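You operate a simulated robot arm through the tools that you are given. There is no shell and no other tool. Be economical: measure what you need, move in short steps, check, and stop when the job is done.

The job below is to be done with a simulated two-armed robot. You get a single attempt, and the scene is never put back.

TASK
Wind the green crank to 5 and back to 2, and the blue one to 45 cm.
Fine: grey brake off for the green crank and on again after; the white brake ends on too.
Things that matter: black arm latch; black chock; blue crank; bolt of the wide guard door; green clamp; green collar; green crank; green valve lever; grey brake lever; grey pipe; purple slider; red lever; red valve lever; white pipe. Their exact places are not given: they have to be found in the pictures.

Only the result counts: the job must be done as asked and must still hold three seconds after the hand-in. Knocking over, shifting, dropping, spilling or breaking anything else fails it.

THE ROBOT
Two 7-joint arms with fingered hands on one trunk, on a base that drives. Base frame: it is fixed to the floor where the robot stands at the start and does not move with it; the origin is under the middle of the robot, x ahead of it, y to its left, z up. Units: m, degrees, N and s.
The left shoulder is at the start at [0.03, 0.136, 1.18], the right one opposite. Places, roughly: black arm latch [0.6, -1.3, 0.9]; blue crank [0.5, -0.2, 0.6]; bolt of the wide guard door [0.3, -1.5, 1]; green clamp [0.5, -1.8, 1.1]; green collar [0.5, -1.8, 1]; green crank [0.5, 0.2, 0.6]; green valve lever [0.5, -0.8, 0.6]; grey brake lever [0.5, 0, 0.7]; purple slider [0.5, -1, 0.5]; red lever [0.7, -1.4, 1]; red valve lever [0.5, -0.6, 0.6]; white pipe [1, -1, 0.75]; white pipe with a blue band [1, -1, 0.75]; white pipe with a green band [1, -1, 0.75]; white pipe with a red band [1, -1, 0.75]; white pipe with a yellow band [1, -1, 0.75]. Payload 5 kg a hand.
The TCP of each hand is the grasp point between the finger pads, 0.042 m short of the fingertips. In the tool frame z runs along the fingers and y along their closing line. The gripper opens to 0.208 m. The gripper's body begins 0.119 m behind the TCP. The gripper is a hand of 4 fingers: y runs from the thumb to the fingers, the wrist lies at [0, 0, -0.332] in the tool frame, and closing takes about 1.5 s.
Orientation is that of the tool frame in the base frame, as a unit quaternion [w, x, y, z]. With the fingers straight down and closing along the base's y, the tool's x points along the base's -x, its y along +y and its z along -z.

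THE INTERFACE
- The arms move only by the tool move_arm. It takes "left_rows", "right_rows" or both (then of equal length, played together; a hand with none holds still); each is a list of rows, each a list of 2 entries, a list of its own where there are three numbers: the shift along the tool's x, y, z in m, then the turn, a rotation vector about the tool's x, y, z in degrees. In form: [[[dx, dy, dz], [rx, ry, rz]], ...]. A call has 1 to 20 rows; each row is the pose to reach, as a shift and turn from the pose commanded when the call began, along the tool's axes at that moment. "left_jaw" and "right_jaw" are, for a hand that has rows, the opening, from 0 (shut) to 1 (fully open), set as the call begins (left out, the last holds). A row lasts 0.2 s, in which the tool goes at most 0.05 m and 8.6 degrees; a call with a longer step from one row to the next is refused whole, and so is a gripper value outside its range. A pose out of reach is approached as far as the arm can. The call stops where the force on the tool passes 40 N (or 10 N more than at its start, if that is more) or the arm is blocked; 0.2 s more then pass. Each finger travels about 0.072 m/s and halts on what it meets, pressing with about 24 N; the grip force reading is that of the motor and also rises with nothing between the fingers. The clock runs only during rows and for 0.2 s after the last one: add rows that repeat a pose to give the fingers time. The reply holds the time, the measured pose of the TCP, the force on the tool along the base axes, the opening and the grip force, in the units named above and with some noise, with the torque about the TCP (base axes, N m) and any sound that the robot's microphone picked up.
- Cameras (640 x 400 px; columns grow to the right, rows downward): "scene" is now at [0.0238, 0.0318, 1.8859]; the picture's right is [0.52, -0.85, -0.00], its down [-0.77, -0.47, -0.43] and it looks along [0.36, 0.22, -0.91] (base axes); focal length 249 px, centre (320, 200). "left" rides on the left gripper at [-0.101, 0, -0.145] in its tool frame; the picture's right is [0.00, -1.00, 0.00], its down [0.82, 0.00, -0.57] and it looks along [0.57, 0.00, 0.82] (tool axes); focal length 261 px, centre (320, 200). "right" rides on the right gripper at [0.101, 0, -0.145] in its tool frame; the picture's right is [0.00, 1.00, 0.00], its down [-0.82, 0.00, -0.57] and it looks along [-0.57, 0.00, 0.82] (tool axes); focal length 261 px, centre (320, 200).
- grab_frame(camera): a new picture of that camera. The clock stands still meanwhile.
- slide_trunk(by): slides the trunk up (or, below 0, down) by that many m; the arms and the scene camera ride with it, the base frame stays. It gives what a move gives, with no picture.
- base_move(legs): drives the robot by 1 to 6 legs, each [ahead, left, turn to the left] in m, m and degrees, along the robot's own axes; the way and the turn of a leg run together, so that a leg with both is an arc; at most 1.5 m and 180 degrees a leg. The arms and the cameras ride along, it lands a little off, and it stops where it bumps. It gives what a move gives.
- finger_targets(finger1, finger2, finger3, thumb_bend, hand): sets how far each is bent, from 0 (flat) to 1 (curled in); at 0.3 the hand is open as for a grip, at 0.7 the pads meet at the TCP. One left out holds its place. A second passes; each finger stops where it meets its share of the squeeze, and holds until it gets a number again. A gripper value or a shape takes the hand back. It gives what a move gives, with no picture; readings hold the bend of each and the force on the fingers (four entries, about 0 where the hand has none), thumb and palm.
- set_grasp(shape, hand): the hand has 4 fingers and takes this shape, open, in about a second: jaw (thumb against the fingers, like two jaws); tri (thumb and two fingers); tip (a fingertip pinch); poke (one finger out to press); point (the index stretched); flat (the hand flat); cup (the hand cupped); fist (a fist). The gripper value then closes the fingers along that shape, each until it touches; the sizes above hold for jaw. It gives what a move gives, with no picture.
- pan_tilt(pan, tilt): turns the head with the scene camera to pan (to the left, within 143 degrees either way) and tilt (down, from -29 to 69), counted from straight ahead of the robot. It gives what a move gives.
- locate(camera, pixels): there is no depth. For up to 12 entries [column, row, z] of the newest picture of that camera ("zoom" is the newest enlarged one), the place [x, y] in the base frame at which the ray of that pixel passes the height z, good to about 0.002 m. The clock stands still meanwhile.
- zoom(camera, box): a new picture of the part [left, top, right, bottom] of that camera's present view, enlarged. The clock stands still meanwhile.
- sign_off(): hands the job in; it is judged then, once.

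Work in short steps. Measure before you move; look again where a grasp or a placing could have gone wrong, and mend it. You have 80 turns and 62 pictures in all, those below and enlarged ones among them. Open the grippers and draw the arms clear of the work before you hand the job in, unless the task says otherwise; then end with one line.

The tools are called after "Request:" as name(argument=value, ...) on one line, values as JSON. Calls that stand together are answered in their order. move_arm: Moves the arms, as the interface text tells. Its arguments: {"type":"object","properties":{"left_rows":{"type":"array"},"left_jaw":{"type":"number"},"right_rows":{"type":"array"},"right_jaw":{"type":"number"}},"required":[]} The other tools are called the same way: slide_trunk (by) slides the trunk up or down; set_grasp (shape, hand) gives the hand a shape; finger_targets (finger1, finger2, finger3, thumb_bend, hand) moves the fingers one by one; base_move (legs) drives the base; pan_tilt (pan, tilt) turns the head that bears the scene camera; grab_frame (camera) takes a picture; locate (camera, pixels) gives the place at which the rays of pixels pass given heights; zoom (camera, box) takes an enlarged picture of a part of a camera's view; sign_off () hands the job in.

At the start:

```text
t: 0.0
left_tcp_pos: [0.7024, 0.3224, 0.9221]
left_tool_rot: [0.001, 0.0, 1.0, 0.0]
left_wrist_force: [0.1, 0.3, 0.4]
left_torque: [-0.01, 0.0, -0.01]
left_opening: 0.208
left_gripper_force: 0.1
left_shape: jaw
left_bend: [0.3, 0.3, 0.3, 0.3]
left_finger forces: [0.0, 0.0, 0.1, 0.0, 0.0, 0.0]
right_tcp_pos: [0.7463, -0.2389, 0.9293]
right_tool_rot: [0.0, 0.0, 1.0, 0.0]
right_wrist_force: [0.2, 0.3, -0.8]
right_torque: [0.02, 0.0, -0.02]
right_opening: 0.2079
right_gripper_force: 0.1
right_shape: jaw
right_bend: [0.3, 0.3, 0.3, 0.3]
right_finger forces: [0.0, 0.1, 0.1, 0.0, 0.2, 0.0]
trunk travel left (down, up): [-0.2, 0.29]
robot x, y, heading: [0.0004, 0.001, 0.0]
head pan, tilt: [31.5, 64.8]
```

scene: 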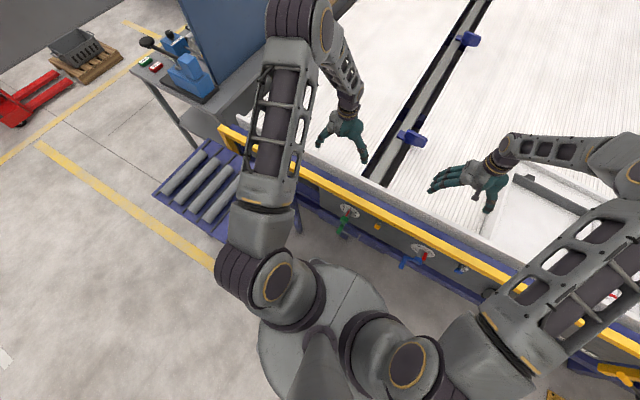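
right: 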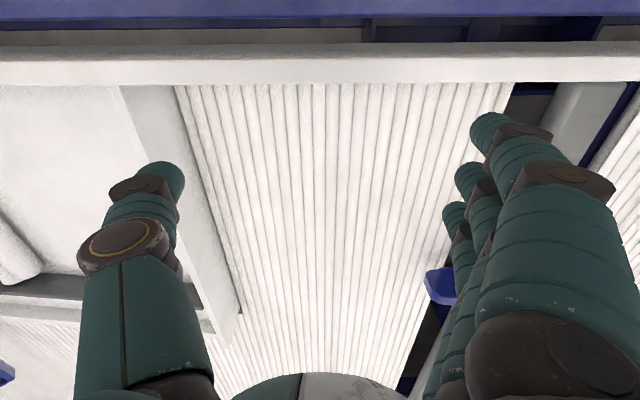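
left: 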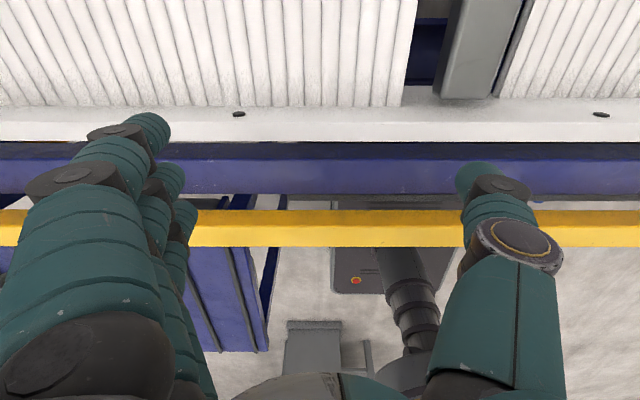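

The scene picture shows a green crank near (345,225) and a blue one near (408,262) on the machine's front face. I zoom in on that area.

Request:
zoom(camera="scene", box=[300, 180, 500, 305])

```text
3.20 times, centred on (400, 242) of scene
```

zoom: 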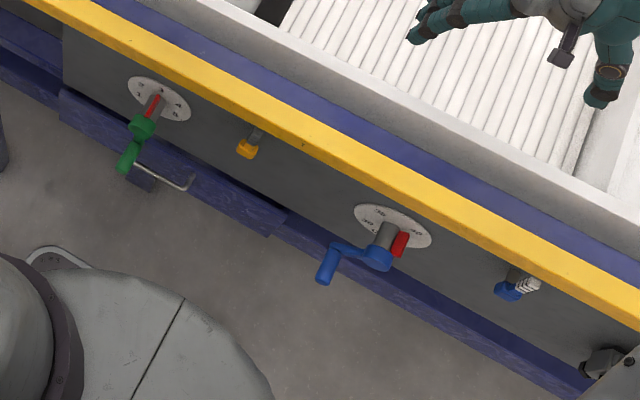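

The green crank, a yellow-knobbed lever, the blue crank and a blue/white lever are on the front panel. I back off to see the panel from the front.

Request:
base_move(legs=[[-0.6, 0, 0]])

Request:
pan_tilt(pan=0, tilt=45)

Request:
grab_frame(camera="scene")

```text
t: 3.4
left_tcp_pos: [0.1119, 0.3207, 0.9217]
left_tool_rot: [0.0, 0.001, 1.0, 0.001]
left_wrist_force: [0.3, 0.5, 0.2]
left_torque: [-0.04, -0.04, 0.04]
left_opening: 0.2076
left_gripper_force: 0.0
left_shape: jaw
left_bend: [0.3, 0.3, 0.3, 0.3]
left_finger forces: [0.0, 0.1, 0.0, 0.1, 0.0, 0.0]
right_tcp_pos: [0.1546, -0.2407, 0.9299]
right_tool_rot: [-0.001, 0.0, 1.0, 0.0]
right_wrist_force: [-0.4, 0.3, 0.6]
right_torque: [0.01, -0.05, -0.04]
right_opening: 0.2077
right_gripper_force: 0.1
right_shape: jaw
right_bend: [0.3, 0.3, 0.3, 0.3]
right_finger forces: [0.0, 0.0, 0.0, 0.1, 0.0, 0.1]
trunk travel left (down, up): [-0.2, 0.29]
robot x, y, heading: [-0.591, -0.0015, 0.1]
head pan, tilt: [31.5, 64.8]
```

```text
t: 4.3
left_tcp_pos: [0.1119, 0.3206, 0.9228]
left_tool_rot: [0.001, 0.001, 1.0, 0.0]
left_wrist_force: [1.0, -0.5, 0.5]
left_torque: [-0.01, 0.0, 0.01]
left_opening: 0.2076
left_gripper_force: 0.0
left_shape: jaw
left_bend: [0.3, 0.3, 0.3, 0.3]
left_finger forces: [0.0, 0.1, 0.0, 0.0, 0.0, 0.0]
right_tcp_pos: [0.1563, -0.2403, 0.9293]
right_tool_rot: [-0.001, 0.0, 1.0, -0.001]
right_wrist_force: [-0.5, 0.7, -1.0]
right_torque: [0.04, -0.05, 0.0]
right_opening: 0.2077
right_gripper_force: 0.1
right_shape: jaw
right_bend: [0.3, 0.3, 0.3, 0.3]
right_finger forces: [0.0, 0.0, 0.1, 0.0, 0.0, 0.1]
trunk travel left (down, up): [-0.2, 0.29]
robot x, y, heading: [-0.5949, -0.0014, -0.1]
head pan, tilt: [0.0, 45.0]
```

```text
57 pictures are left
```

scene: 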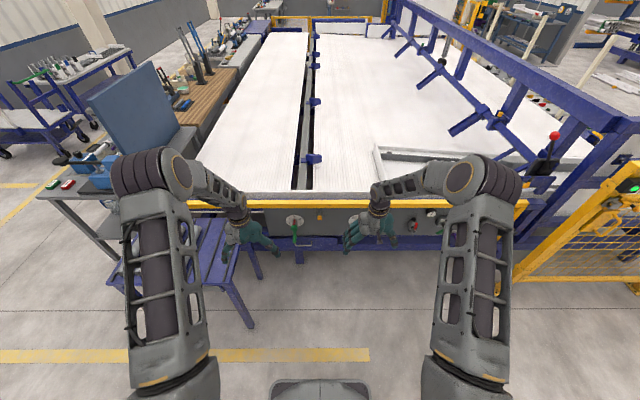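

The panel runs from column 280 to 450 at rows 205-250; I zoom there.

Request:
zoom(camera="scene", box=[270, 190, 366, 250])

Request:
zoom(camera="scene", box=[340, 190, 468, 270])

```text
6.67 times, centred on (318, 220) of scene
```

zoom: 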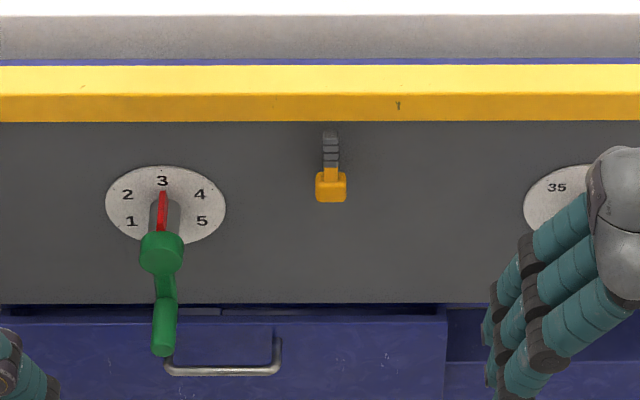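

```text
5.00 times, centred on (404, 230) of scene
```

zoom: 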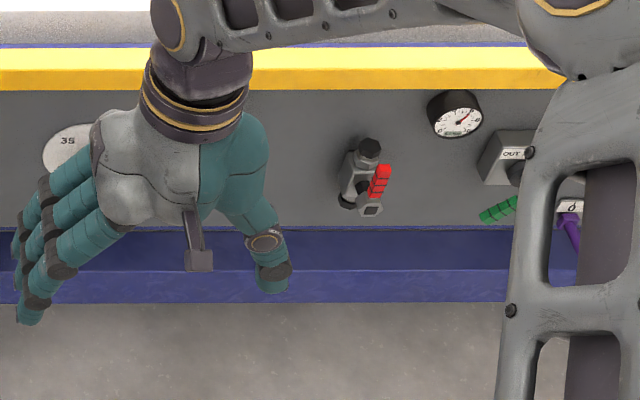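

Green dial reads 1–5 with red pointer at 3 and the handle hanging down toward us; the grey brake (yellow knob) is at zoom (330,180). I lower the trunk and turn both hands to point forward for close views.

Request:
slide_trunk(by=-0.2)

Request:
move_arm(left_rows=[[[0, 0, 0.01], [0, -8, 0]], [[0, 0, 0.02], [0, -16, 0]], [[0, 0, 0.03], [0, -24, 0]], [[0, 0, 0.04], [0, -32, 0]], [[0, 0, 0.05], [0, -40, 0]], [[0, 0, 0.06], [0, -48, 0]], [[0, 0, 0.07], [0, -56, 0]], [[0, 0, 0.08], [0, -64, 0]], [[0, 0, 0.08], [0, -72, 0]], [[0, 0, 0.08], [0, -80, 0]], [[0, 0, 0.08], [0, -88, 0]], [[0, 0, 0.08], [0, -90, 0]]], right_rows=[[[0, -0.01, 0.01], [0, -8, 0]], [[0, -0.02, 0.02], [0, -16, 0]], [[0, -0.03, 0.03], [0, -24, 0]], [[0, -0.04, 0.04], [0, -32, 0]], [[0, -0.05, 0.05], [0, -40, 0]], [[0, -0.06, 0.06], [0, -48, 0]], [[0, -0.07, 0.07], [0, -56, 0]], [[0, -0.08, 0.08], [0, -64, 0]], [[0, -0.09, 0.08], [0, -72, 0]], [[0, -0.1, 0.08], [0, -80, 0]], [[0, -0.11, 0.08], [0, -88, 0]], [[0, -0.12, 0.08], [0, -90, 0]]])

Request:
grab_frame(camera="left")

Request:
grab_frame(camera="scene")

```text
t: 6.5
left_tcp_pos: [0.1126, 0.3199, 0.7217]
left_tool_rot: [0.0, 0.0, 1.0, 0.0]
left_wrist_force: [0.1, -0.2, 0.8]
left_torque: [0.04, -0.04, 0.01]
left_opening: 0.2078
left_gripper_force: 0.2
left_shape: jaw
left_bend: [0.3, 0.3, 0.3, 0.3]
left_finger forces: [0.0, 0.0, 0.0, 0.0, 0.1, 0.0]
right_tcp_pos: [0.1553, -0.2405, 0.7298]
right_tool_rot: [0.001, 0.0, 1.0, 0.0]
right_wrist_force: [-0.3, -0.3, 0.0]
right_torque: [-0.01, -0.03, 0.01]
right_opening: 0.2077
right_gripper_force: 0.0
right_shape: jaw
right_bend: [0.3, 0.3, 0.3, 0.3]
right_finger forces: [0.0, 0.0, 0.0, 0.0, 0.0, 0.0]
trunk travel left (down, up): [0.0, 0.49]
robot x, y, heading: [-0.5929, 0.0012, -0.2]
head pan, tilt: [0.0, 45.0]
```

```text
t: 9.1
left_tcp_pos: [0.1133, 0.3198, 0.6418]
left_tool_rot: [0.708, 0.0, 0.706, 0.0]
left_wrist_force: [-0.9, 0.7, 0.2]
left_torque: [0.01, 0.02, 0.0]
left_opening: 0.208
left_gripper_force: 0.0
left_shape: jaw
left_bend: [0.3, 0.3, 0.3, 0.3]
left_finger forces: [0.1, 0.0, 0.0, 0.0, 0.0, 0.1]
right_tcp_pos: [0.1559, -0.3598, 0.65]
right_tool_rot: [0.708, 0.0, 0.706, 0.0]
right_wrist_force: [0.5, 0.2, 0.2]
right_torque: [-0.02, -0.03, -0.03]
right_opening: 0.2081
right_gripper_force: 0.1
right_shape: jaw
right_bend: [0.3, 0.3, 0.3, 0.3]
right_finger forces: [0.0, 0.1, 0.0, 0.0, 0.1, 0.0]
trunk travel left (down, up): [0.0, 0.49]
robot x, y, heading: [-0.5928, 0.0019, -0.0]
head pan, tilt: [0.0, 45.0]
```

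```text
54 pictures are left
```

left: 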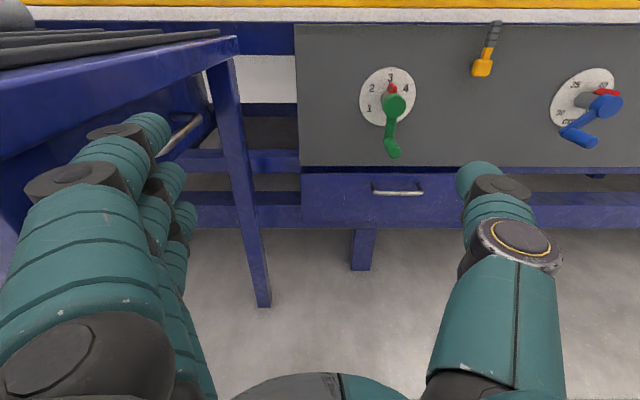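

```text
53 pictures are left
```

scene: 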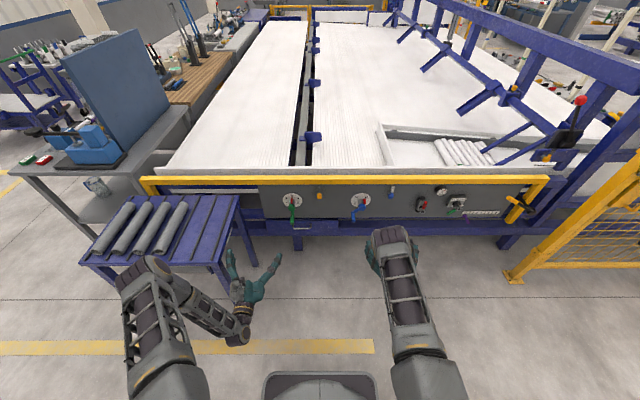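

Now all the panel is visible. I zoom from both cameras for detail.

Request:
zoom(camera="left", box=[340, 10, 532, 170])

Request:
zoom(camera="scene", box=[270, 170, 430, 240])

Request:
zoom(camera="left", box=[510, 50, 640, 160])

```text
2.50 times, centred on (436, 90) of left
```

zoom: 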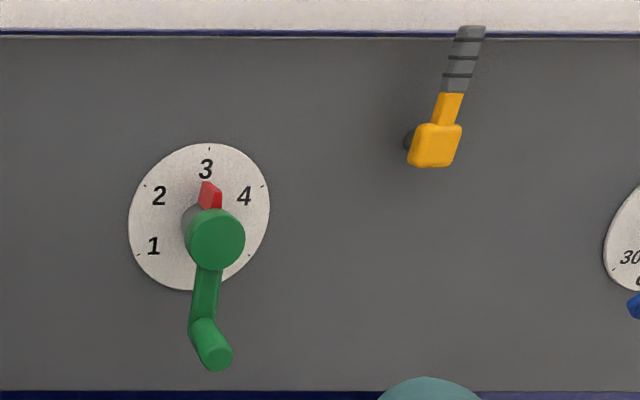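

```text
4.00 times, centred on (350, 205) of scene
```

zoom: 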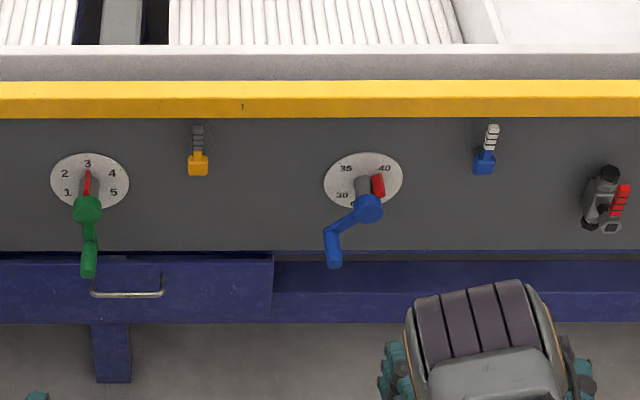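

```text
3.64 times, centred on (575, 105) of left
```

zoom: 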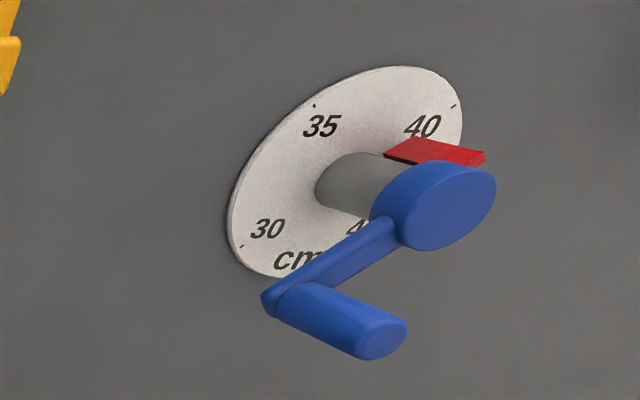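

I triangulate the hubs and handles with locate at two heights from both cameras.

Request:
locate(camera="left", pixels=[[481.6, 68.4, 0.72], [481.6, 68.4, 0.65], [394.4, 105.6, 0.68], [394.4, 105.6, 0.6], [394, 153.2, 0.6], [394, 153.2, 0.5], [610, 108, 0.68], [610, 108, 0.6], [592.8, 143.4, 0.6], [592.8, 143.4, 0.5], [494, 24, 0.75], [494, 24, 0.7]])

Request:
locate(camera="scene", pixels=[[319.5, 210.75, 0.72], [319.5, 210.75, 0.65], [291.75, 222.25, 0.68], [291.75, 222.25, 0.6], [292, 238, 0.6], [292, 238, 0.5], [362, 222, 0.68], [362, 222, 0.6], [353.5, 235.75, 0.6], [353.5, 235.75, 0.5], [319.5, 201.5, 0.75], [319.5, 201.5, 0.7]])

```text
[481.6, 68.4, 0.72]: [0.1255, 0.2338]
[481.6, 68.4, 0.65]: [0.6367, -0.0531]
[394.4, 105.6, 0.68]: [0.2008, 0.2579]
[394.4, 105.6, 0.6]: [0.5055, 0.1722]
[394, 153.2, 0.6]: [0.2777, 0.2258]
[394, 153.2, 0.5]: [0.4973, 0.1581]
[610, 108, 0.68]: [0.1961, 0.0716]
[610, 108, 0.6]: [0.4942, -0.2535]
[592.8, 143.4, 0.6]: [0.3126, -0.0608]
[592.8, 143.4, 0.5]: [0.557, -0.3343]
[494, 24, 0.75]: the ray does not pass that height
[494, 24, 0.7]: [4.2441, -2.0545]
```

```text
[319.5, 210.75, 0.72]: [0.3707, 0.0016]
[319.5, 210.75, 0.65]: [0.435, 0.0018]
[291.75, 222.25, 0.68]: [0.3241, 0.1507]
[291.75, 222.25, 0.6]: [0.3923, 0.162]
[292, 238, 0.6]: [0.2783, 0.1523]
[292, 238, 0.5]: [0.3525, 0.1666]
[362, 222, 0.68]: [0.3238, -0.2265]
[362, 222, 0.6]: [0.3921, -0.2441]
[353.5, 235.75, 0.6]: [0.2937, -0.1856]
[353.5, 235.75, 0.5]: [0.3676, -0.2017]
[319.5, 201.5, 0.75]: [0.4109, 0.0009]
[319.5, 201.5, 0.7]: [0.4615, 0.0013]
```

The scene zoom was vertically enlarged (its top is row 155), so I repeat the scene measurement with corrected rows.

Request:
locate(camera="scene", pixels=[[319.5, 195.75, 0.72], [319.5, 195.75, 0.65], [291.75, 207.25, 0.68], [291.75, 207.25, 0.6], [292, 223, 0.6], [292, 223, 0.5], [362, 207, 0.68], [362, 207, 0.6], [353.5, 220.75, 0.6], [353.5, 220.75, 0.5], [319.5, 186.5, 0.75], [391, 195.75, 0.67]])

```text
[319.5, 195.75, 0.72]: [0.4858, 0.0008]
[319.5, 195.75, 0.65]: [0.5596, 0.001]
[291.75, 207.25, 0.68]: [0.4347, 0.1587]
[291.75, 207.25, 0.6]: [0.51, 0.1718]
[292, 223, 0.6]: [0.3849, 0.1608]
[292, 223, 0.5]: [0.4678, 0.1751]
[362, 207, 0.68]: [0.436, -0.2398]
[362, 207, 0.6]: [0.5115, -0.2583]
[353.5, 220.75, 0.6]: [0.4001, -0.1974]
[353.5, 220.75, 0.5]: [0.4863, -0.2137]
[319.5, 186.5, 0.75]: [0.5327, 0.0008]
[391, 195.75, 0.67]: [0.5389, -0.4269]
```

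Triangulated: grey hub (0.547,-0.003,0.662), green hub (0.511,0.171,0.599), green handle end (0.45,0.172,0.522), blue hub (0.517,-0.26,0.594), blue handle end (0.448,-0.207,0.545). I look at the panel with the right camera for the brakes and any labels.

Request:
grab_frame(camera="right")

Request:
zoom(camera="scene", box=[296, 172, 344, 202])

Request:
zoom(camera="scene", box=[368, 172, 416, 202])

```text
49 pictures are left
```

right: 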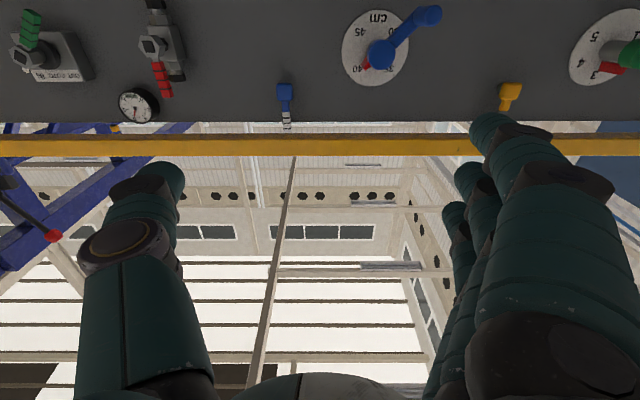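

```text
13.33 times, centred on (320, 187) of scene
```

zoom: 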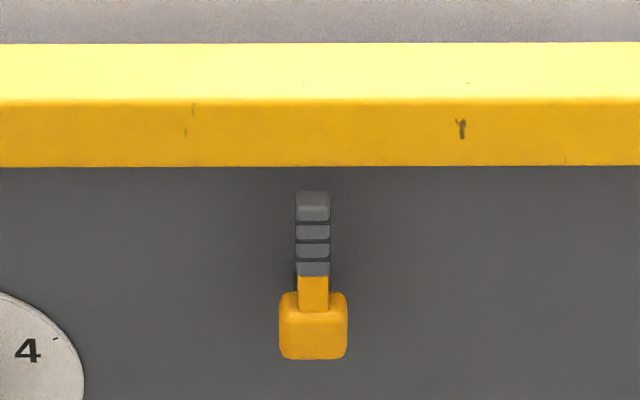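

```text
13.33 times, centred on (392, 187) of scene
```

zoom: 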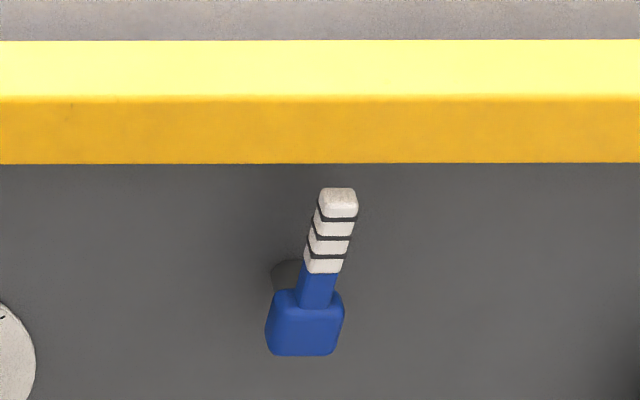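

Both levers have their grips pointing up. Before driving in, I check the roller table's extent for left arm clearance.

Request:
locate(camera="scene", pixels=[[240, 196, 0.6], [216, 275, 0.6], [240, 196, 0.5], [216, 275, 0.5], [80, 262, 0.6], [320, 188, 0.75], [320, 185, 0.8]])

Request:
base_move(legs=[[0.15, -0.12, 0]])

Request:
grab_frame(camera="left")

```text
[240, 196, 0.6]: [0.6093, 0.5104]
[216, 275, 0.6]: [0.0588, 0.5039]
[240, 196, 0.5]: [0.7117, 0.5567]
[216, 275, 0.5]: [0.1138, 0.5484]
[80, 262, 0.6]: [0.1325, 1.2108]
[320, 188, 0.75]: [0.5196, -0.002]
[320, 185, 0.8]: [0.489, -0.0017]
```

```text
t: 10.7
left_tcp_pos: [0.2628, 0.1988, 0.6416]
left_tool_rot: [0.707, 0.001, 0.707, -0.001]
left_wrist_force: [0.1, -0.1, -0.2]
left_torque: [0.0, -0.02, 0.01]
left_opening: 0.2077
left_gripper_force: 0.0
left_shape: jaw
left_bend: [0.3, 0.3, 0.3, 0.3]
left_finger forces: [0.1, 0.0, 0.0, 0.0, 0.0, 0.0]
right_tcp_pos: [0.3066, -0.4822, 0.6499]
right_tool_rot: [0.707, 0.001, 0.707, -0.001]
right_wrist_force: [-0.2, -0.1, -0.5]
right_torque: [-0.02, -0.03, 0.03]
right_opening: 0.2078
right_gripper_force: 0.0
right_shape: jaw
right_bend: [0.3, 0.3, 0.3, 0.3]
right_finger forces: [0.0, 0.1, 0.0, 0.0, 0.1, 0.0]
trunk travel left (down, up): [0.0, 0.49]
robot x, y, heading: [-0.4403, -0.1197, -0.6]
head pan, tilt: [0.0, 45.0]
```

```text
46 pictures are left
```

left: 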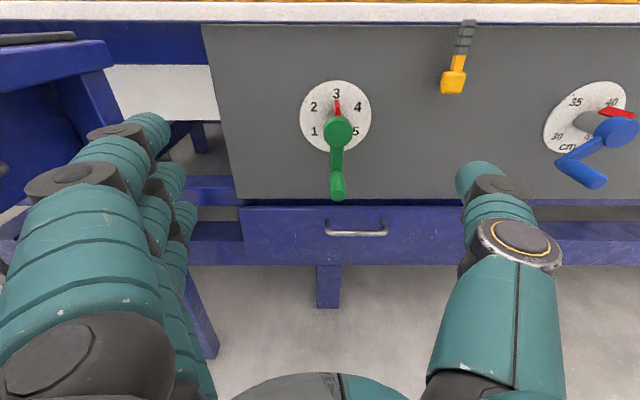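

Readings agree with the triangulation (hub y 0.171, z 0.599). I pull the right hand back, then drive closer.

Request:
move_arm(right_rows=[[[0, 0, -0.04], [0, 0, 0]], [[0, 0, -0.08], [0, 0, 0]], [[0, 0, -0.12], [0, 0, 0]], [[0, 0, -0.15], [0, 0, 0]]], left_rows=[[[0, 0, -0.02], [0, 0, 0]], [[0, 0, -0.04], [0, 0, 0]], [[0, 0, -0.06], [0, 0, 0]], [[0, 0, -0.08], [0, 0, 0]]])

Request:
base_move(legs=[[0.18, 0, 0.6]])

```text
t: 11.7
left_tcp_pos: [0.1838, 0.1978, 0.642]
left_tool_rot: [0.707, 0.001, 0.707, -0.002]
left_wrist_force: [0.2, 0.0, 0.1]
left_torque: [0.0, 0.0, 0.04]
left_opening: 0.2078
left_gripper_force: 0.2
left_shape: jaw
left_bend: [0.3, 0.3, 0.3, 0.3]
left_finger forces: [0.1, 0.1, 0.0, 0.0, 0.0, 0.0]
right_tcp_pos: [0.1691, -0.4804, 0.6492]
right_tool_rot: [0.706, 0.003, 0.708, -0.003]
right_wrist_force: [0.3, -0.8, -0.8]
right_torque: [0.0, -0.07, 0.02]
right_opening: 0.2083
right_gripper_force: 0.0
right_shape: jaw
right_bend: [0.3, 0.3, 0.3, 0.3]
right_finger forces: [0.0, 0.0, 0.1, 0.1, 0.0, 0.1]
right hand out of reach, approached as far as the arm can: row 4
trunk travel left (down, up): [0.0, 0.49]
robot x, y, heading: [-0.4428, -0.1214, -0.1]
head pan, tilt: [0.0, 45.0]
```

```text
t: 13.2
left_tcp_pos: [0.361, 0.204, 0.6425]
left_tool_rot: [0.707, -0.002, 0.707, 0.001]
left_wrist_force: [0.1, 0.5, 0.3]
left_torque: [0.04, -0.01, 0.0]
left_opening: 0.2079
left_gripper_force: 0.1
left_shape: jaw
left_bend: [0.3, 0.3, 0.3, 0.3]
left_finger forces: [0.1, 0.1, 0.0, 0.0, 0.0, 0.1]
right_tcp_pos: [0.3523, -0.4758, 0.65]
right_tool_rot: [0.705, -0.001, 0.709, 0.0]
right_wrist_force: [0.3, 0.1, 0.4]
right_torque: [0.0, 0.04, 0.0]
right_opening: 0.2078
right_gripper_force: 0.1
right_shape: jaw
right_bend: [0.3, 0.3, 0.3, 0.3]
right_finger forces: [0.0, 0.0, 0.1, 0.0, 0.0, 0.0]
trunk travel left (down, up): [0.0, 0.49]
robot x, y, heading: [-0.2599, -0.1206, 0.1]
head pan, tilt: [0.0, 45.0]
```

Left TCP is at (0.361,0.204,0.643). I move it in front of the grey lever grip (y≈0, z≈0.715) with the jaw partly closed.

Request:
move_arm(left_rows=[[[-0.02, -0.04, 0], [0, 0, 0]], [[-0.04, -0.08, 0], [0, 0, 0]], [[-0.06, -0.12, 0.0], [0, 0, 0]], [[-0.073, -0.16, 0.02], [0, 0, 0]], [[-0.073, -0.205, 0.04], [0, 0, 0]], [[-0.073, -0.205, 0.04], [0, 0, 0]], [[-0.073, -0.205, 0.04], [0, 0, 0]]], left_jaw=0.4)

Request:
grab_frame(camera="left")

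```text
t: 14.8
left_tcp_pos: [0.4023, -0.0011, 0.7148]
left_tool_rot: [0.707, -0.001, 0.707, 0.001]
left_wrist_force: [0.0, -0.4, 0.3]
left_torque: [-0.01, 0.04, -0.01]
left_opening: 0.0836
left_gripper_force: 0.1
left_shape: jaw
left_bend: [0.73, 0.73, 0.73, 0.7]
left_finger forces: [0.1, 0.0, 0.0, 0.1, 0.0, 0.1]
right_tcp_pos: [0.3522, -0.4758, 0.6505]
right_tool_rot: [0.705, 0.0, 0.709, 0.0]
right_wrist_force: [-0.1, 0.7, -0.2]
right_torque: [0.01, 0.02, 0.0]
right_opening: 0.2079
right_gripper_force: 0.1
right_shape: jaw
right_bend: [0.3, 0.3, 0.3, 0.3]
right_finger forces: [0.1, 0.0, 0.0, 0.0, 0.0, 0.0]
trunk travel left (down, up): [0.0, 0.49]
robot x, y, heading: [-0.2615, -0.1197, 0.4]
head pan, tilt: [0.0, 45.0]
```

```text
45 pictures are left
```

left: 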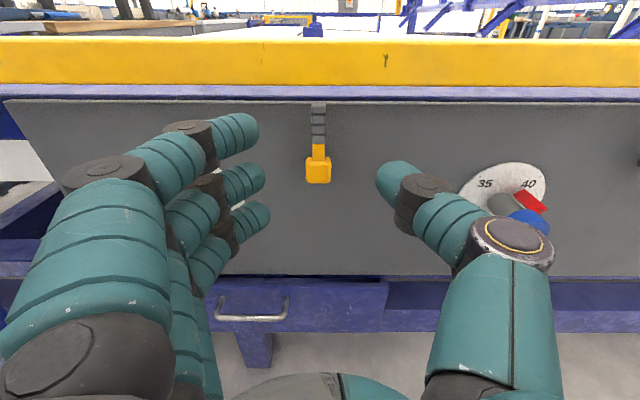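

The lever grip spans rows 105–145 at column 318, between thumb and fingers. I advance to x≈0.515 and then close gently around the grip.

Request:
move_arm(left_rows=[[[0, 0, 0.03], [0, 0, 0]], [[0, 0, 0.06], [0, 0, 0]], [[0, 0, 0.085], [0, 0, 0]], [[0, 0, 0.1], [0, 0, 0]], [[0, 0, 0.113], [0, 0, 0]]])

Request:
grab_frame(camera="left")

```text
t: 15.9
left_tcp_pos: [0.5141, 0.001, 0.7134]
left_tool_rot: [0.706, -0.002, 0.708, 0.002]
left_wrist_force: [-6.8, 0.0, -11.0]
left_torque: [-0.64, -0.03, 0.33]
left_opening: 0.084
left_gripper_force: 0.1
left_shape: jaw
left_bend: [0.74, 0.73, 0.73, 0.7]
left_finger forces: [11.5, 0.0, 0.0, 0.0, 0.1, 0.0]
right_tcp_pos: [0.3511, -0.4748, 0.6491]
right_tool_rot: [0.706, 0.0, 0.708, 0.0]
right_wrist_force: [-1.1, -0.7, 0.7]
right_torque: [-0.01, 0.03, 0.02]
right_opening: 0.2077
right_gripper_force: 0.1
right_shape: jaw
right_bend: [0.3, 0.3, 0.3, 0.3]
right_finger forces: [0.1, 0.0, 0.0, 0.0, 0.0, 0.0]
trunk travel left (down, up): [0.0, 0.49]
robot x, y, heading: [-0.2618, -0.117, 0.2]
head pan, tilt: [0.0, 45.0]
```

```text
44 pictures are left
```

left: 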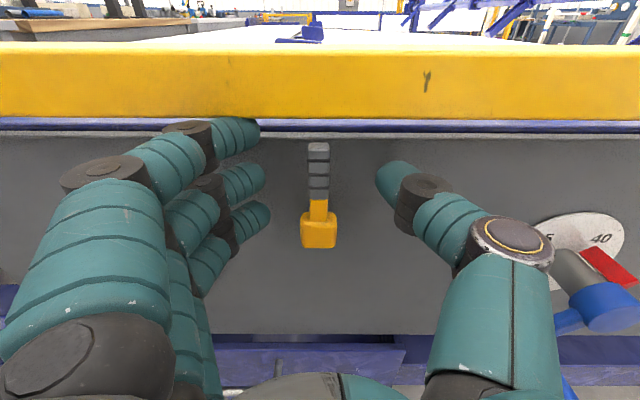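

The top finger presses the yellow rail (11.5 N on finger 1). I back out a little, lower by 16 mm and go in again, then close.

Request:
move_arm(left_rows=[[[0, 0, -0.03], [0, 0, 0]], [[0.016, 0, -0.03], [0, 0, 0]], [[0.016, 0, -0.01], [0, 0, 0]], [[0.016, 0, 0], [0, 0, 0]]])

Request:
move_arm(left_rows=[[[0, 0, 0], [0, 0, 0]], [[0, 0, 0], [0, 0, 0]], [[0, 0, 0], [0, 0, 0]], [[0, 0, 0], [0, 0, 0]], [[0, 0, 0], [0, 0, 0]], [[0, 0, 0], [0, 0, 0]]], left_jaw=0)

Request:
grab_frame(camera="left")

```text
t: 16.9
left_tcp_pos: [0.514, 0.0009, 0.6992]
left_tool_rot: [0.707, -0.002, 0.707, 0.002]
left_wrist_force: [-0.2, -0.2, -0.1]
left_torque: [-0.01, -0.03, 0.01]
left_opening: 0.0833
left_gripper_force: 0.1
left_shape: jaw
left_bend: [0.73, 0.73, 0.73, 0.7]
left_finger forces: [0.0, 0.0, 0.0, 0.0, 0.0, 0.1]
right_tcp_pos: [0.3522, -0.4757, 0.65]
right_tool_rot: [0.705, 0.001, 0.709, -0.001]
right_wrist_force: [-0.7, 0.1, 0.3]
right_torque: [0.04, -0.02, 0.04]
right_opening: 0.208
right_gripper_force: 0.0
right_shape: jaw
right_bend: [0.3, 0.3, 0.3, 0.3]
right_finger forces: [0.0, 0.0, 0.0, 0.0, 0.0, 0.0]
trunk travel left (down, up): [0.0, 0.49]
robot x, y, heading: [-0.2646, -0.1182, 0.5]
head pan, tilt: [0.0, 45.0]
```

```text
t: 18.4
left_tcp_pos: [0.5142, 0.0009, 0.6981]
left_tool_rot: [0.707, -0.002, 0.707, 0.002]
left_wrist_force: [3.4, 1.8, -0.9]
left_torque: [0.0, 0.02, 0.11]
left_opening: 0.0133
left_gripper_force: 23.9
left_shape: jaw
left_bend: [0.71, 0.71, 0.72, 0.7]
left_finger forces: [7.2, 7.4, 6.9, 0.1, 20.0, 0.0]
right_tcp_pos: [0.3519, -0.4749, 0.6495]
right_tool_rot: [0.705, 0.0, 0.709, 0.0]
right_wrist_force: [-0.2, -0.5, 0.3]
right_torque: [0.04, 0.0, -0.01]
right_opening: 0.208
right_gripper_force: 0.0
right_shape: jaw
right_bend: [0.3, 0.3, 0.3, 0.3]
right_finger forces: [0.1, 0.1, 0.0, 0.0, 0.0, 0.1]
trunk travel left (down, up): [0.0, 0.49]
robot x, y, heading: [-0.2567, -0.1177, 0.1]
head pan, tilt: [0.0, 45.0]
```

```text
43 pictures are left
```

left: 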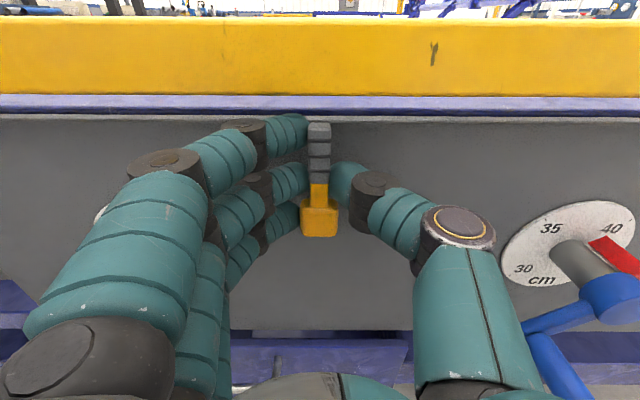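

Gripped at 0.013 m opening. I try turning the lever 16° clockwise (to the right) about its hub and read the forces.

Request:
move_arm(left_rows=[[[0.0001, -0.0025, 0], [0, 0, 4]], [[0.0003, -0.005, 0], [0, 0, 8]], [[0.0008, -0.0075, 0], [0, 0, 12]], [[0.0014, -0.0099, 0], [0, 0, 16]]])

```text
t: 19.4
left_tcp_pos: [0.515, -0.0043, 0.6953]
left_tool_rot: [0.699, 0.094, 0.701, 0.102]
left_wrist_force: [-3.9, 30.0, -5.9]
left_torque: [-1.4, -0.09, 1.05]
left_opening: 0.0133
left_gripper_force: 24.0
left_shape: jaw
left_bend: [0.59, 0.71, 0.73, 0.7]
left_finger forces: [20.3, 17.2, 4.2, 0.0, 16.7, 0.0]
right_tcp_pos: [0.3516, -0.4728, 0.6491]
right_tool_rot: [0.705, -0.001, 0.709, 0.0]
right_wrist_force: [-0.1, 0.3, 0.0]
right_torque: [0.0, -0.02, -0.02]
right_opening: 0.2082
right_gripper_force: 0.0
right_shape: jaw
right_bend: [0.3, 0.3, 0.3, 0.3]
right_finger forces: [0.0, 0.0, 0.1, 0.1, 0.1, 0.1]
trunk travel left (down, up): [0.0, 0.49]
robot x, y, heading: [-0.2617, -0.1221, 0.3]
head pan, tilt: [0.0, 45.0]
```

Moving right meets 30 N, so it looks like a stop. I go back and try the other way.

Request:
move_arm(left_rows=[[[0, 0.005, 0], [0, 0, -8]], [[-0.0014, 0.0099, 0], [0, 0, -16]], [[-0.0012, 0.015, 0], [0, 0, -24]], [[0, 0.0198, 0], [0, 0, -32]], [[0.002, 0.0247, 0], [0, 0, -40]]])

Request:
grab_frame(camera="left")

```text
t: 20.6
left_tcp_pos: [0.5138, 0.0115, 0.7006]
left_tool_rot: [0.69, -0.148, 0.693, -0.148]
left_wrist_force: [-0.1, -9.1, -29.5]
left_torque: [0.09, 1.07, -0.23]
left_opening: 0.0129
left_gripper_force: 24.2
left_shape: jaw
left_bend: [0.66, 0.71, 0.72, 0.7]
left_finger forces: [6.5, 8.8, 11.7, 0.1, 22.6, 0.1]
right_tcp_pos: [0.3521, -0.4756, 0.6491]
right_tool_rot: [0.705, 0.0, 0.709, 0.0]
right_wrist_force: [-0.3, 0.5, 0.1]
right_torque: [0.01, -0.01, 0.01]
right_opening: 0.208
right_gripper_force: 0.1
right_shape: jaw
right_bend: [0.3, 0.3, 0.3, 0.3]
right_finger forces: [0.0, 0.0, 0.1, 0.0, 0.0, 0.0]
trunk travel left (down, up): [0.0, 0.49]
robot x, y, heading: [-0.259, -0.1213, 0.2]
head pan, tilt: [0.0, 45.0]
```

```text
42 pictures are left
```

left: 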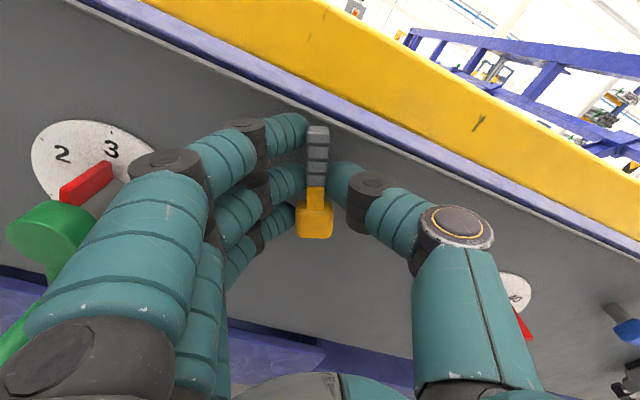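

The lever follows to the left (rotated about 24°). I continue leftward on a corrected arc about the hub, until it stops.

Request:
move_arm(left_rows=[[[0.0063, 0.008, 0], [0, 0, -8]], [[0.0073, 0.0129, 0], [0, 0, -16]], [[0.009, 0.0177, 0], [0, 0, -24]], [[0.0114, 0.0221, 0], [0, 0, -32]], [[0.0143, 0.0262, 0], [0, 0, -40]], [[0.0179, 0.0297, 0], [0, 0, -48]], [[0.0217, 0.0329, 0], [0, 0, -56]], [[0.026, 0.0352, 0], [0, 0, -64]]])

Request:
grab_frame(camera="left")

```text
t: 22.4
left_tcp_pos: [0.513, 0.0367, 0.6686]
left_tool_rot: [0.511, -0.492, 0.505, -0.491]
left_wrist_force: [-8.1, -6.5, 19.3]
left_torque: [0.54, -0.68, -0.13]
left_opening: 0.0141
left_gripper_force: 24.2
left_shape: jaw
left_bend: [0.72, 0.71, 0.72, 0.71]
left_finger forces: [1.7, 4.6, 7.5, 0.0, 36.0, 0.0]
right_tcp_pos: [0.3508, -0.4744, 0.6516]
right_tool_rot: [0.706, 0.001, 0.708, -0.001]
right_wrist_force: [-0.1, -0.2, -0.4]
right_torque: [-0.02, 0.0, 0.0]
right_opening: 0.2078
right_gripper_force: 0.1
right_shape: jaw
right_bend: [0.3, 0.3, 0.3, 0.3]
right_finger forces: [0.1, 0.0, 0.0, 0.0, 0.1, 0.0]
trunk travel left (down, up): [0.0, 0.49]
robot x, y, heading: [-0.2614, -0.1169, 0.2]
head pan, tilt: [0.0, 45.0]
```

```text
41 pictures are left
```

left: 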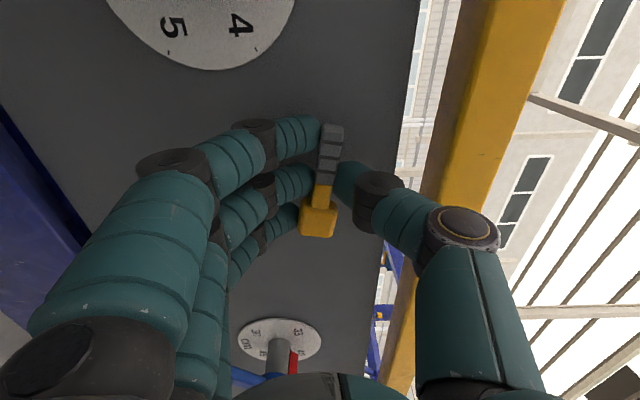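

The lever met its stop at about 75–80° to the left. I open, draw back and look.

Request:
move_arm(left_rows=[[[0, 0, 0], [0, 0, 0]], [[0, 0, 0], [0, 0, 0]], [[0, 0, 0], [0, 0, 0]], [[0, 0, 0], [0, 0, 0]], [[0, 0, -0.04], [0, 0, 0]], [[0, 0, -0.08], [0, 0, 0]], [[0, 0, -0.12], [0, 0, 0]]], left_jaw=0.4)

Request:
grab_frame(camera="left")

```text
t: 23.9
left_tcp_pos: [0.3933, 0.0363, 0.6647]
left_tool_rot: [0.51, -0.493, 0.507, -0.49]
left_wrist_force: [0.3, -0.8, -0.5]
left_torque: [0.01, 0.0, -0.01]
left_opening: 0.0827
left_gripper_force: 0.1
left_shape: jaw
left_bend: [0.73, 0.73, 0.73, 0.7]
left_finger forces: [0.1, 0.0, 0.1, 0.0, 0.0, 0.1]
right_tcp_pos: [0.3526, -0.4759, 0.6497]
right_tool_rot: [0.705, 0.0, 0.709, 0.0]
right_wrist_force: [-0.7, -0.5, -0.6]
right_torque: [-0.04, -0.01, 0.03]
right_opening: 0.2082
right_gripper_force: 0.0
right_shape: jaw
right_bend: [0.3, 0.3, 0.3, 0.3]
right_finger forces: [0.0, 0.1, 0.1, 0.0, 0.0, 0.0]
trunk travel left (down, up): [0.0, 0.49]
robot x, y, heading: [-0.265, -0.1181, 0.3]
head pan, tilt: [0.0, 45.0]
```

```text
40 pictures are left
```

left: 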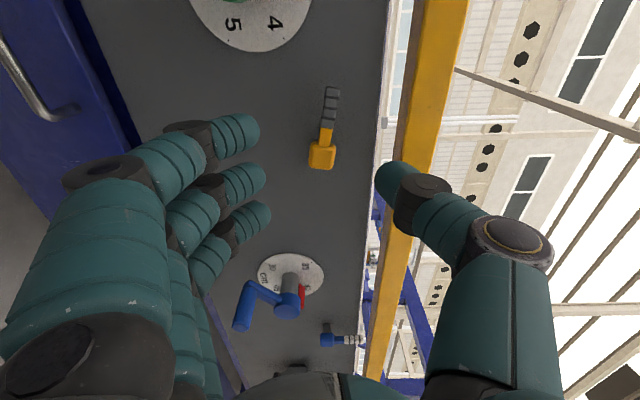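

The lever stays left (horizontal-ish). Now I bring the hand in front of the green handle at (y 0.172, z 0.522) with a roll of −30° so the total winding range fits ±90°.

Request:
move_arm(left_rows=[[[-0.016, 0.018, -0.01], [0, 0, 7]], [[-0.033, 0.037, -0.02], [0, 0, 15]], [[-0.049, 0.055, -0.02], [0, 0, 22]], [[-0.065, 0.074, -0.02], [0, 0, 30]], [[-0.082, 0.092, -0.02], [0, 0, 37]], [[-0.098, 0.111, -0.02], [0, 0, 44]], [[-0.115, 0.13, -0.02], [0, 0, 51]], [[-0.131, 0.148, -0.02], [0, 0, 58]]])

Request:
grab_frame(camera="left")

```text
t: 25.8
left_tcp_pos: [0.3734, 0.1718, 0.521]
left_tool_rot: [0.684, -0.183, 0.682, -0.181]
left_wrist_force: [-0.3, 0.6, -0.3]
left_torque: [0.0, 0.0, 0.02]
left_opening: 0.0824
left_gripper_force: 0.1
left_shape: jaw
left_bend: [0.73, 0.73, 0.73, 0.7]
left_finger forces: [0.0, 0.0, 0.0, 0.0, 0.0, 0.0]
right_tcp_pos: [0.3512, -0.4758, 0.65]
right_tool_rot: [0.705, -0.001, 0.709, 0.0]
right_wrist_force: [-0.3, -0.5, -0.3]
right_torque: [0.0, 0.01, 0.01]
right_opening: 0.208
right_gripper_force: 0.0
right_shape: jaw
right_bend: [0.3, 0.3, 0.3, 0.3]
right_finger forces: [0.0, 0.1, 0.0, 0.0, 0.0, 0.0]
trunk travel left (down, up): [0.0, 0.49]
robot x, y, heading: [-0.2597, -0.1192, 0.5]
head pan, tilt: [0.0, 45.0]
```

```text
39 pictures are left
```

left: 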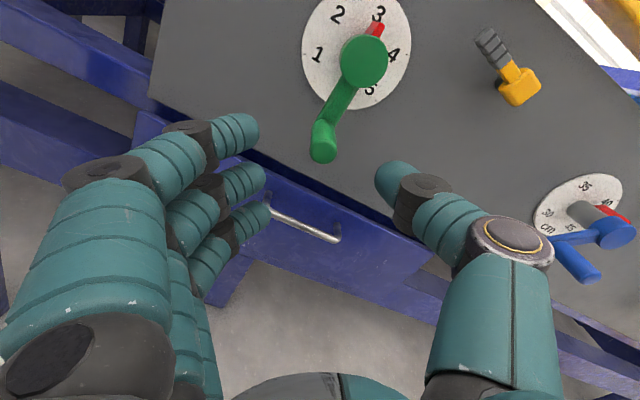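

The handle end at (323,150) matches the tool axis projection (320,152). I advance 87 mm and close.

Request:
move_arm(left_rows=[[[0, 0, 0.03], [0, 0, 0]], [[0, 0, 0.06], [0, 0, 0]], [[0, 0, 0.075], [0, 0, 0]], [[0, 0, 0.089], [0, 0, 0]]])

Request:
move_arm(left_rows=[[[0, 0, 0], [0, 0, 0]], [[0, 0, 0], [0, 0, 0]], [[0, 0, 0], [0, 0, 0]], [[0, 0, 0], [0, 0, 0]], [[0, 0, 0], [0, 0, 0]]], left_jaw=0)

Request:
grab_frame(camera="left")

```text
t: 26.8
left_tcp_pos: [0.4622, 0.1716, 0.5207]
left_tool_rot: [0.684, -0.184, 0.682, -0.182]
left_wrist_force: [-1.0, -0.4, -0.7]
left_torque: [0.01, -0.01, 0.0]
left_opening: 0.0828
left_gripper_force: 0.0
left_shape: jaw
left_bend: [0.73, 0.73, 0.73, 0.7]
left_finger forces: [0.0, 0.0, 0.0, 0.0, 0.1, 0.0]
right_tcp_pos: [0.3515, -0.4754, 0.65]
right_tool_rot: [0.705, 0.0, 0.709, 0.0]
right_wrist_force: [0.3, -0.7, -0.5]
right_torque: [0.0, -0.02, -0.01]
right_opening: 0.208
right_gripper_force: 0.1
right_shape: jaw
right_bend: [0.3, 0.3, 0.3, 0.3]
right_finger forces: [0.1, 0.1, 0.1, 0.0, 0.0, 0.1]
trunk travel left (down, up): [0.0, 0.49]
robot x, y, heading: [-0.2585, -0.1187, 0.2]
head pan, tilt: [0.0, 45.0]
```

```text
t: 27.9
left_tcp_pos: [0.4619, 0.1718, 0.5225]
left_tool_rot: [0.684, -0.184, 0.682, -0.181]
left_wrist_force: [2.5, -3.5, 4.6]
left_torque: [-0.04, -0.08, 0.06]
left_opening: 0.0084
left_gripper_force: 23.9
left_shape: jaw
left_bend: [0.7, 0.71, 0.7, 0.7]
left_finger forces: [4.6, 9.0, 0.0, 0.0, 18.5, 0.0]
right_tcp_pos: [0.3516, -0.4747, 0.65]
right_tool_rot: [0.706, -0.001, 0.709, 0.001]
right_wrist_force: [-0.4, 1.0, -0.1]
right_torque: [0.04, -0.01, 0.01]
right_opening: 0.2082
right_gripper_force: 0.1
right_shape: jaw
right_bend: [0.3, 0.3, 0.3, 0.3]
right_finger forces: [0.0, 0.0, 0.0, 0.0, 0.1, 0.0]
trunk travel left (down, up): [0.0, 0.49]
robot x, y, heading: [-0.2606, -0.1207, 0.4]
head pan, tilt: [0.0, 45.0]
```

```text
38 pictures are left
```

left: 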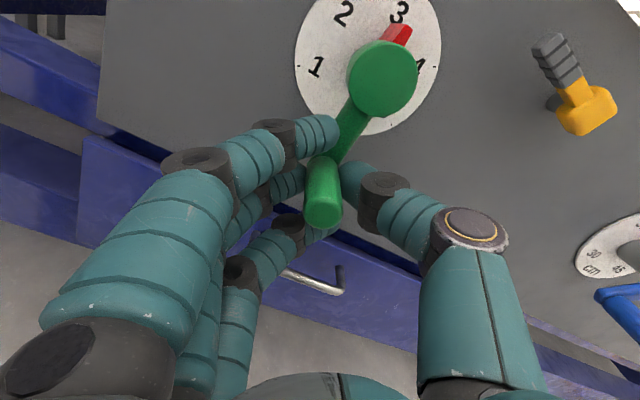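

The handle is gripped. I wind 24° clockwise on the circle about the hub and check forces.

Request:
move_arm(left_rows=[[[-0.006, 0.0089, 0], [0, 0, 8]], [[-0.0132, 0.0169, 0], [0, 0, 16]], [[-0.0215, 0.0237, 0], [0, 0, 24]]])

Request:
grab_frame(camera="left")

```text
t: 28.8
left_tcp_pos: [0.4626, 0.2047, 0.5288]
left_tool_rot: [0.707, -0.037, 0.706, -0.034]
left_wrist_force: [0.8, -2.6, 5.5]
left_torque: [-0.08, -0.26, 0.11]
left_opening: 0.0081
left_gripper_force: 24.3
left_shape: jaw
left_bend: [0.7, 0.71, 0.7, 0.7]
left_finger forces: [6.1, 9.7, 0.0, 0.0, 18.2, 0.0]
right_tcp_pos: [0.3516, -0.4752, 0.6507]
right_tool_rot: [0.706, 0.0, 0.709, 0.0]
right_wrist_force: [0.1, 0.2, -0.6]
right_torque: [-0.02, 0.03, -0.01]
right_opening: 0.2081
right_gripper_force: 0.1
right_shape: jaw
right_bend: [0.3, 0.3, 0.3, 0.3]
right_finger forces: [0.1, 0.0, 0.1, 0.0, 0.0, 0.0]
trunk travel left (down, up): [0.0, 0.49]
robot x, y, heading: [-0.262, -0.1148, 0.3]
head pan, tilt: [0.0, 45.0]
```

```text
37 pictures are left
```

left: 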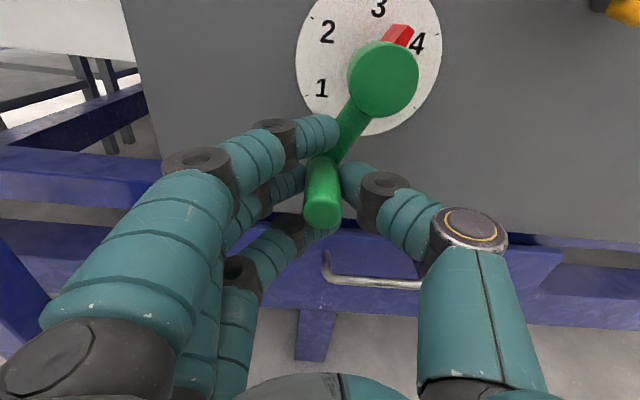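

Crank and pointer turn together freely. I continue another 96° to bring the pointer to 5.

Request:
move_arm(left_rows=[[[-0.006, 0.0089, 0], [0, 0, 8]], [[-0.0132, 0.0169, 0], [0, 0, 16]], [[-0.0215, 0.0237, 0], [0, 0, 24]], [[-0.0305, 0.0295, 0], [0, 0, 32]], [[-0.0404, 0.0339, 0], [0, 0, 40]], [[-0.0507, 0.0367, 0], [0, 0, 48]], [[-0.0613, 0.0383, 0], [0, 0, 56]], [[-0.072, 0.0383, 0], [0, 0, 64]], [[-0.0827, 0.0368, 0], [0, 0, 72]], [[-0.093, 0.0339, 0], [0, 0, 80]], [[-0.1029, 0.0294, 0], [0, 0, 88]], [[-0.112, 0.0238, 0], [0, 0, 96]]])

Request:
grab_frame(camera="left")

```text
t: 31.4
left_tcp_pos: [0.4628, 0.238, 0.6382]
left_tool_rot: [0.499, 0.499, 0.5, 0.502]
left_wrist_force: [4.9, 0.7, 1.1]
left_torque: [-0.18, -0.3, -0.08]
left_opening: 0.0076
left_gripper_force: 24.2
left_shape: jaw
left_bend: [0.7, 0.71, 0.7, 0.7]
left_finger forces: [7.1, 12.1, 0.1, 0.1, 15.6, 0.0]
right_tcp_pos: [0.3525, -0.4741, 0.6492]
right_tool_rot: [0.705, 0.0, 0.709, 0.0]
right_wrist_force: [0.2, -0.9, -0.2]
right_torque: [-0.01, 0.01, -0.01]
right_opening: 0.2081
right_gripper_force: 0.0
right_shape: jaw
right_bend: [0.3, 0.3, 0.3, 0.3]
right_finger forces: [0.0, 0.0, 0.0, 0.0, 0.0, 0.0]
trunk travel left (down, up): [0.0, 0.49]
robot x, y, heading: [-0.26, -0.123, 0.4]
head pan, tilt: [0.0, 45.0]
```

```text
36 pictures are left
```

left: 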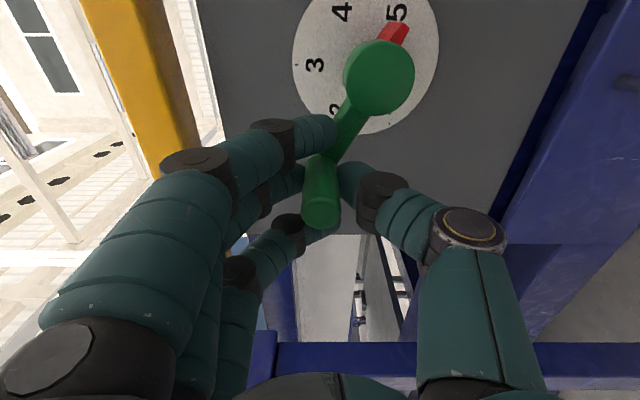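

Same relative picture as it had at 3, now with 5 behind the pointer at (395,33). I zoom to confirm.

Request:
zoom(camera="left", box=[290, 0, 450, 100])

```text
4.00 times, centred on (370, 50) of left
```

zoom: 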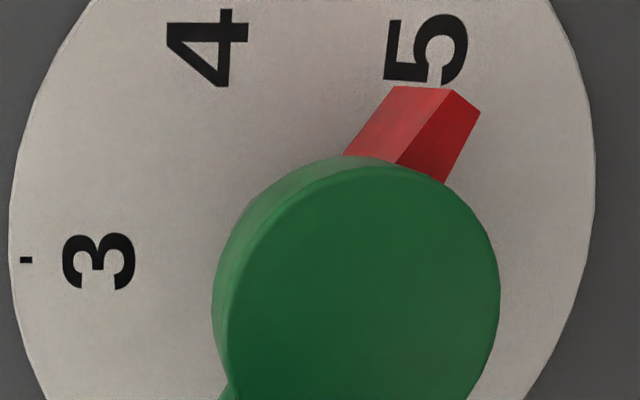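

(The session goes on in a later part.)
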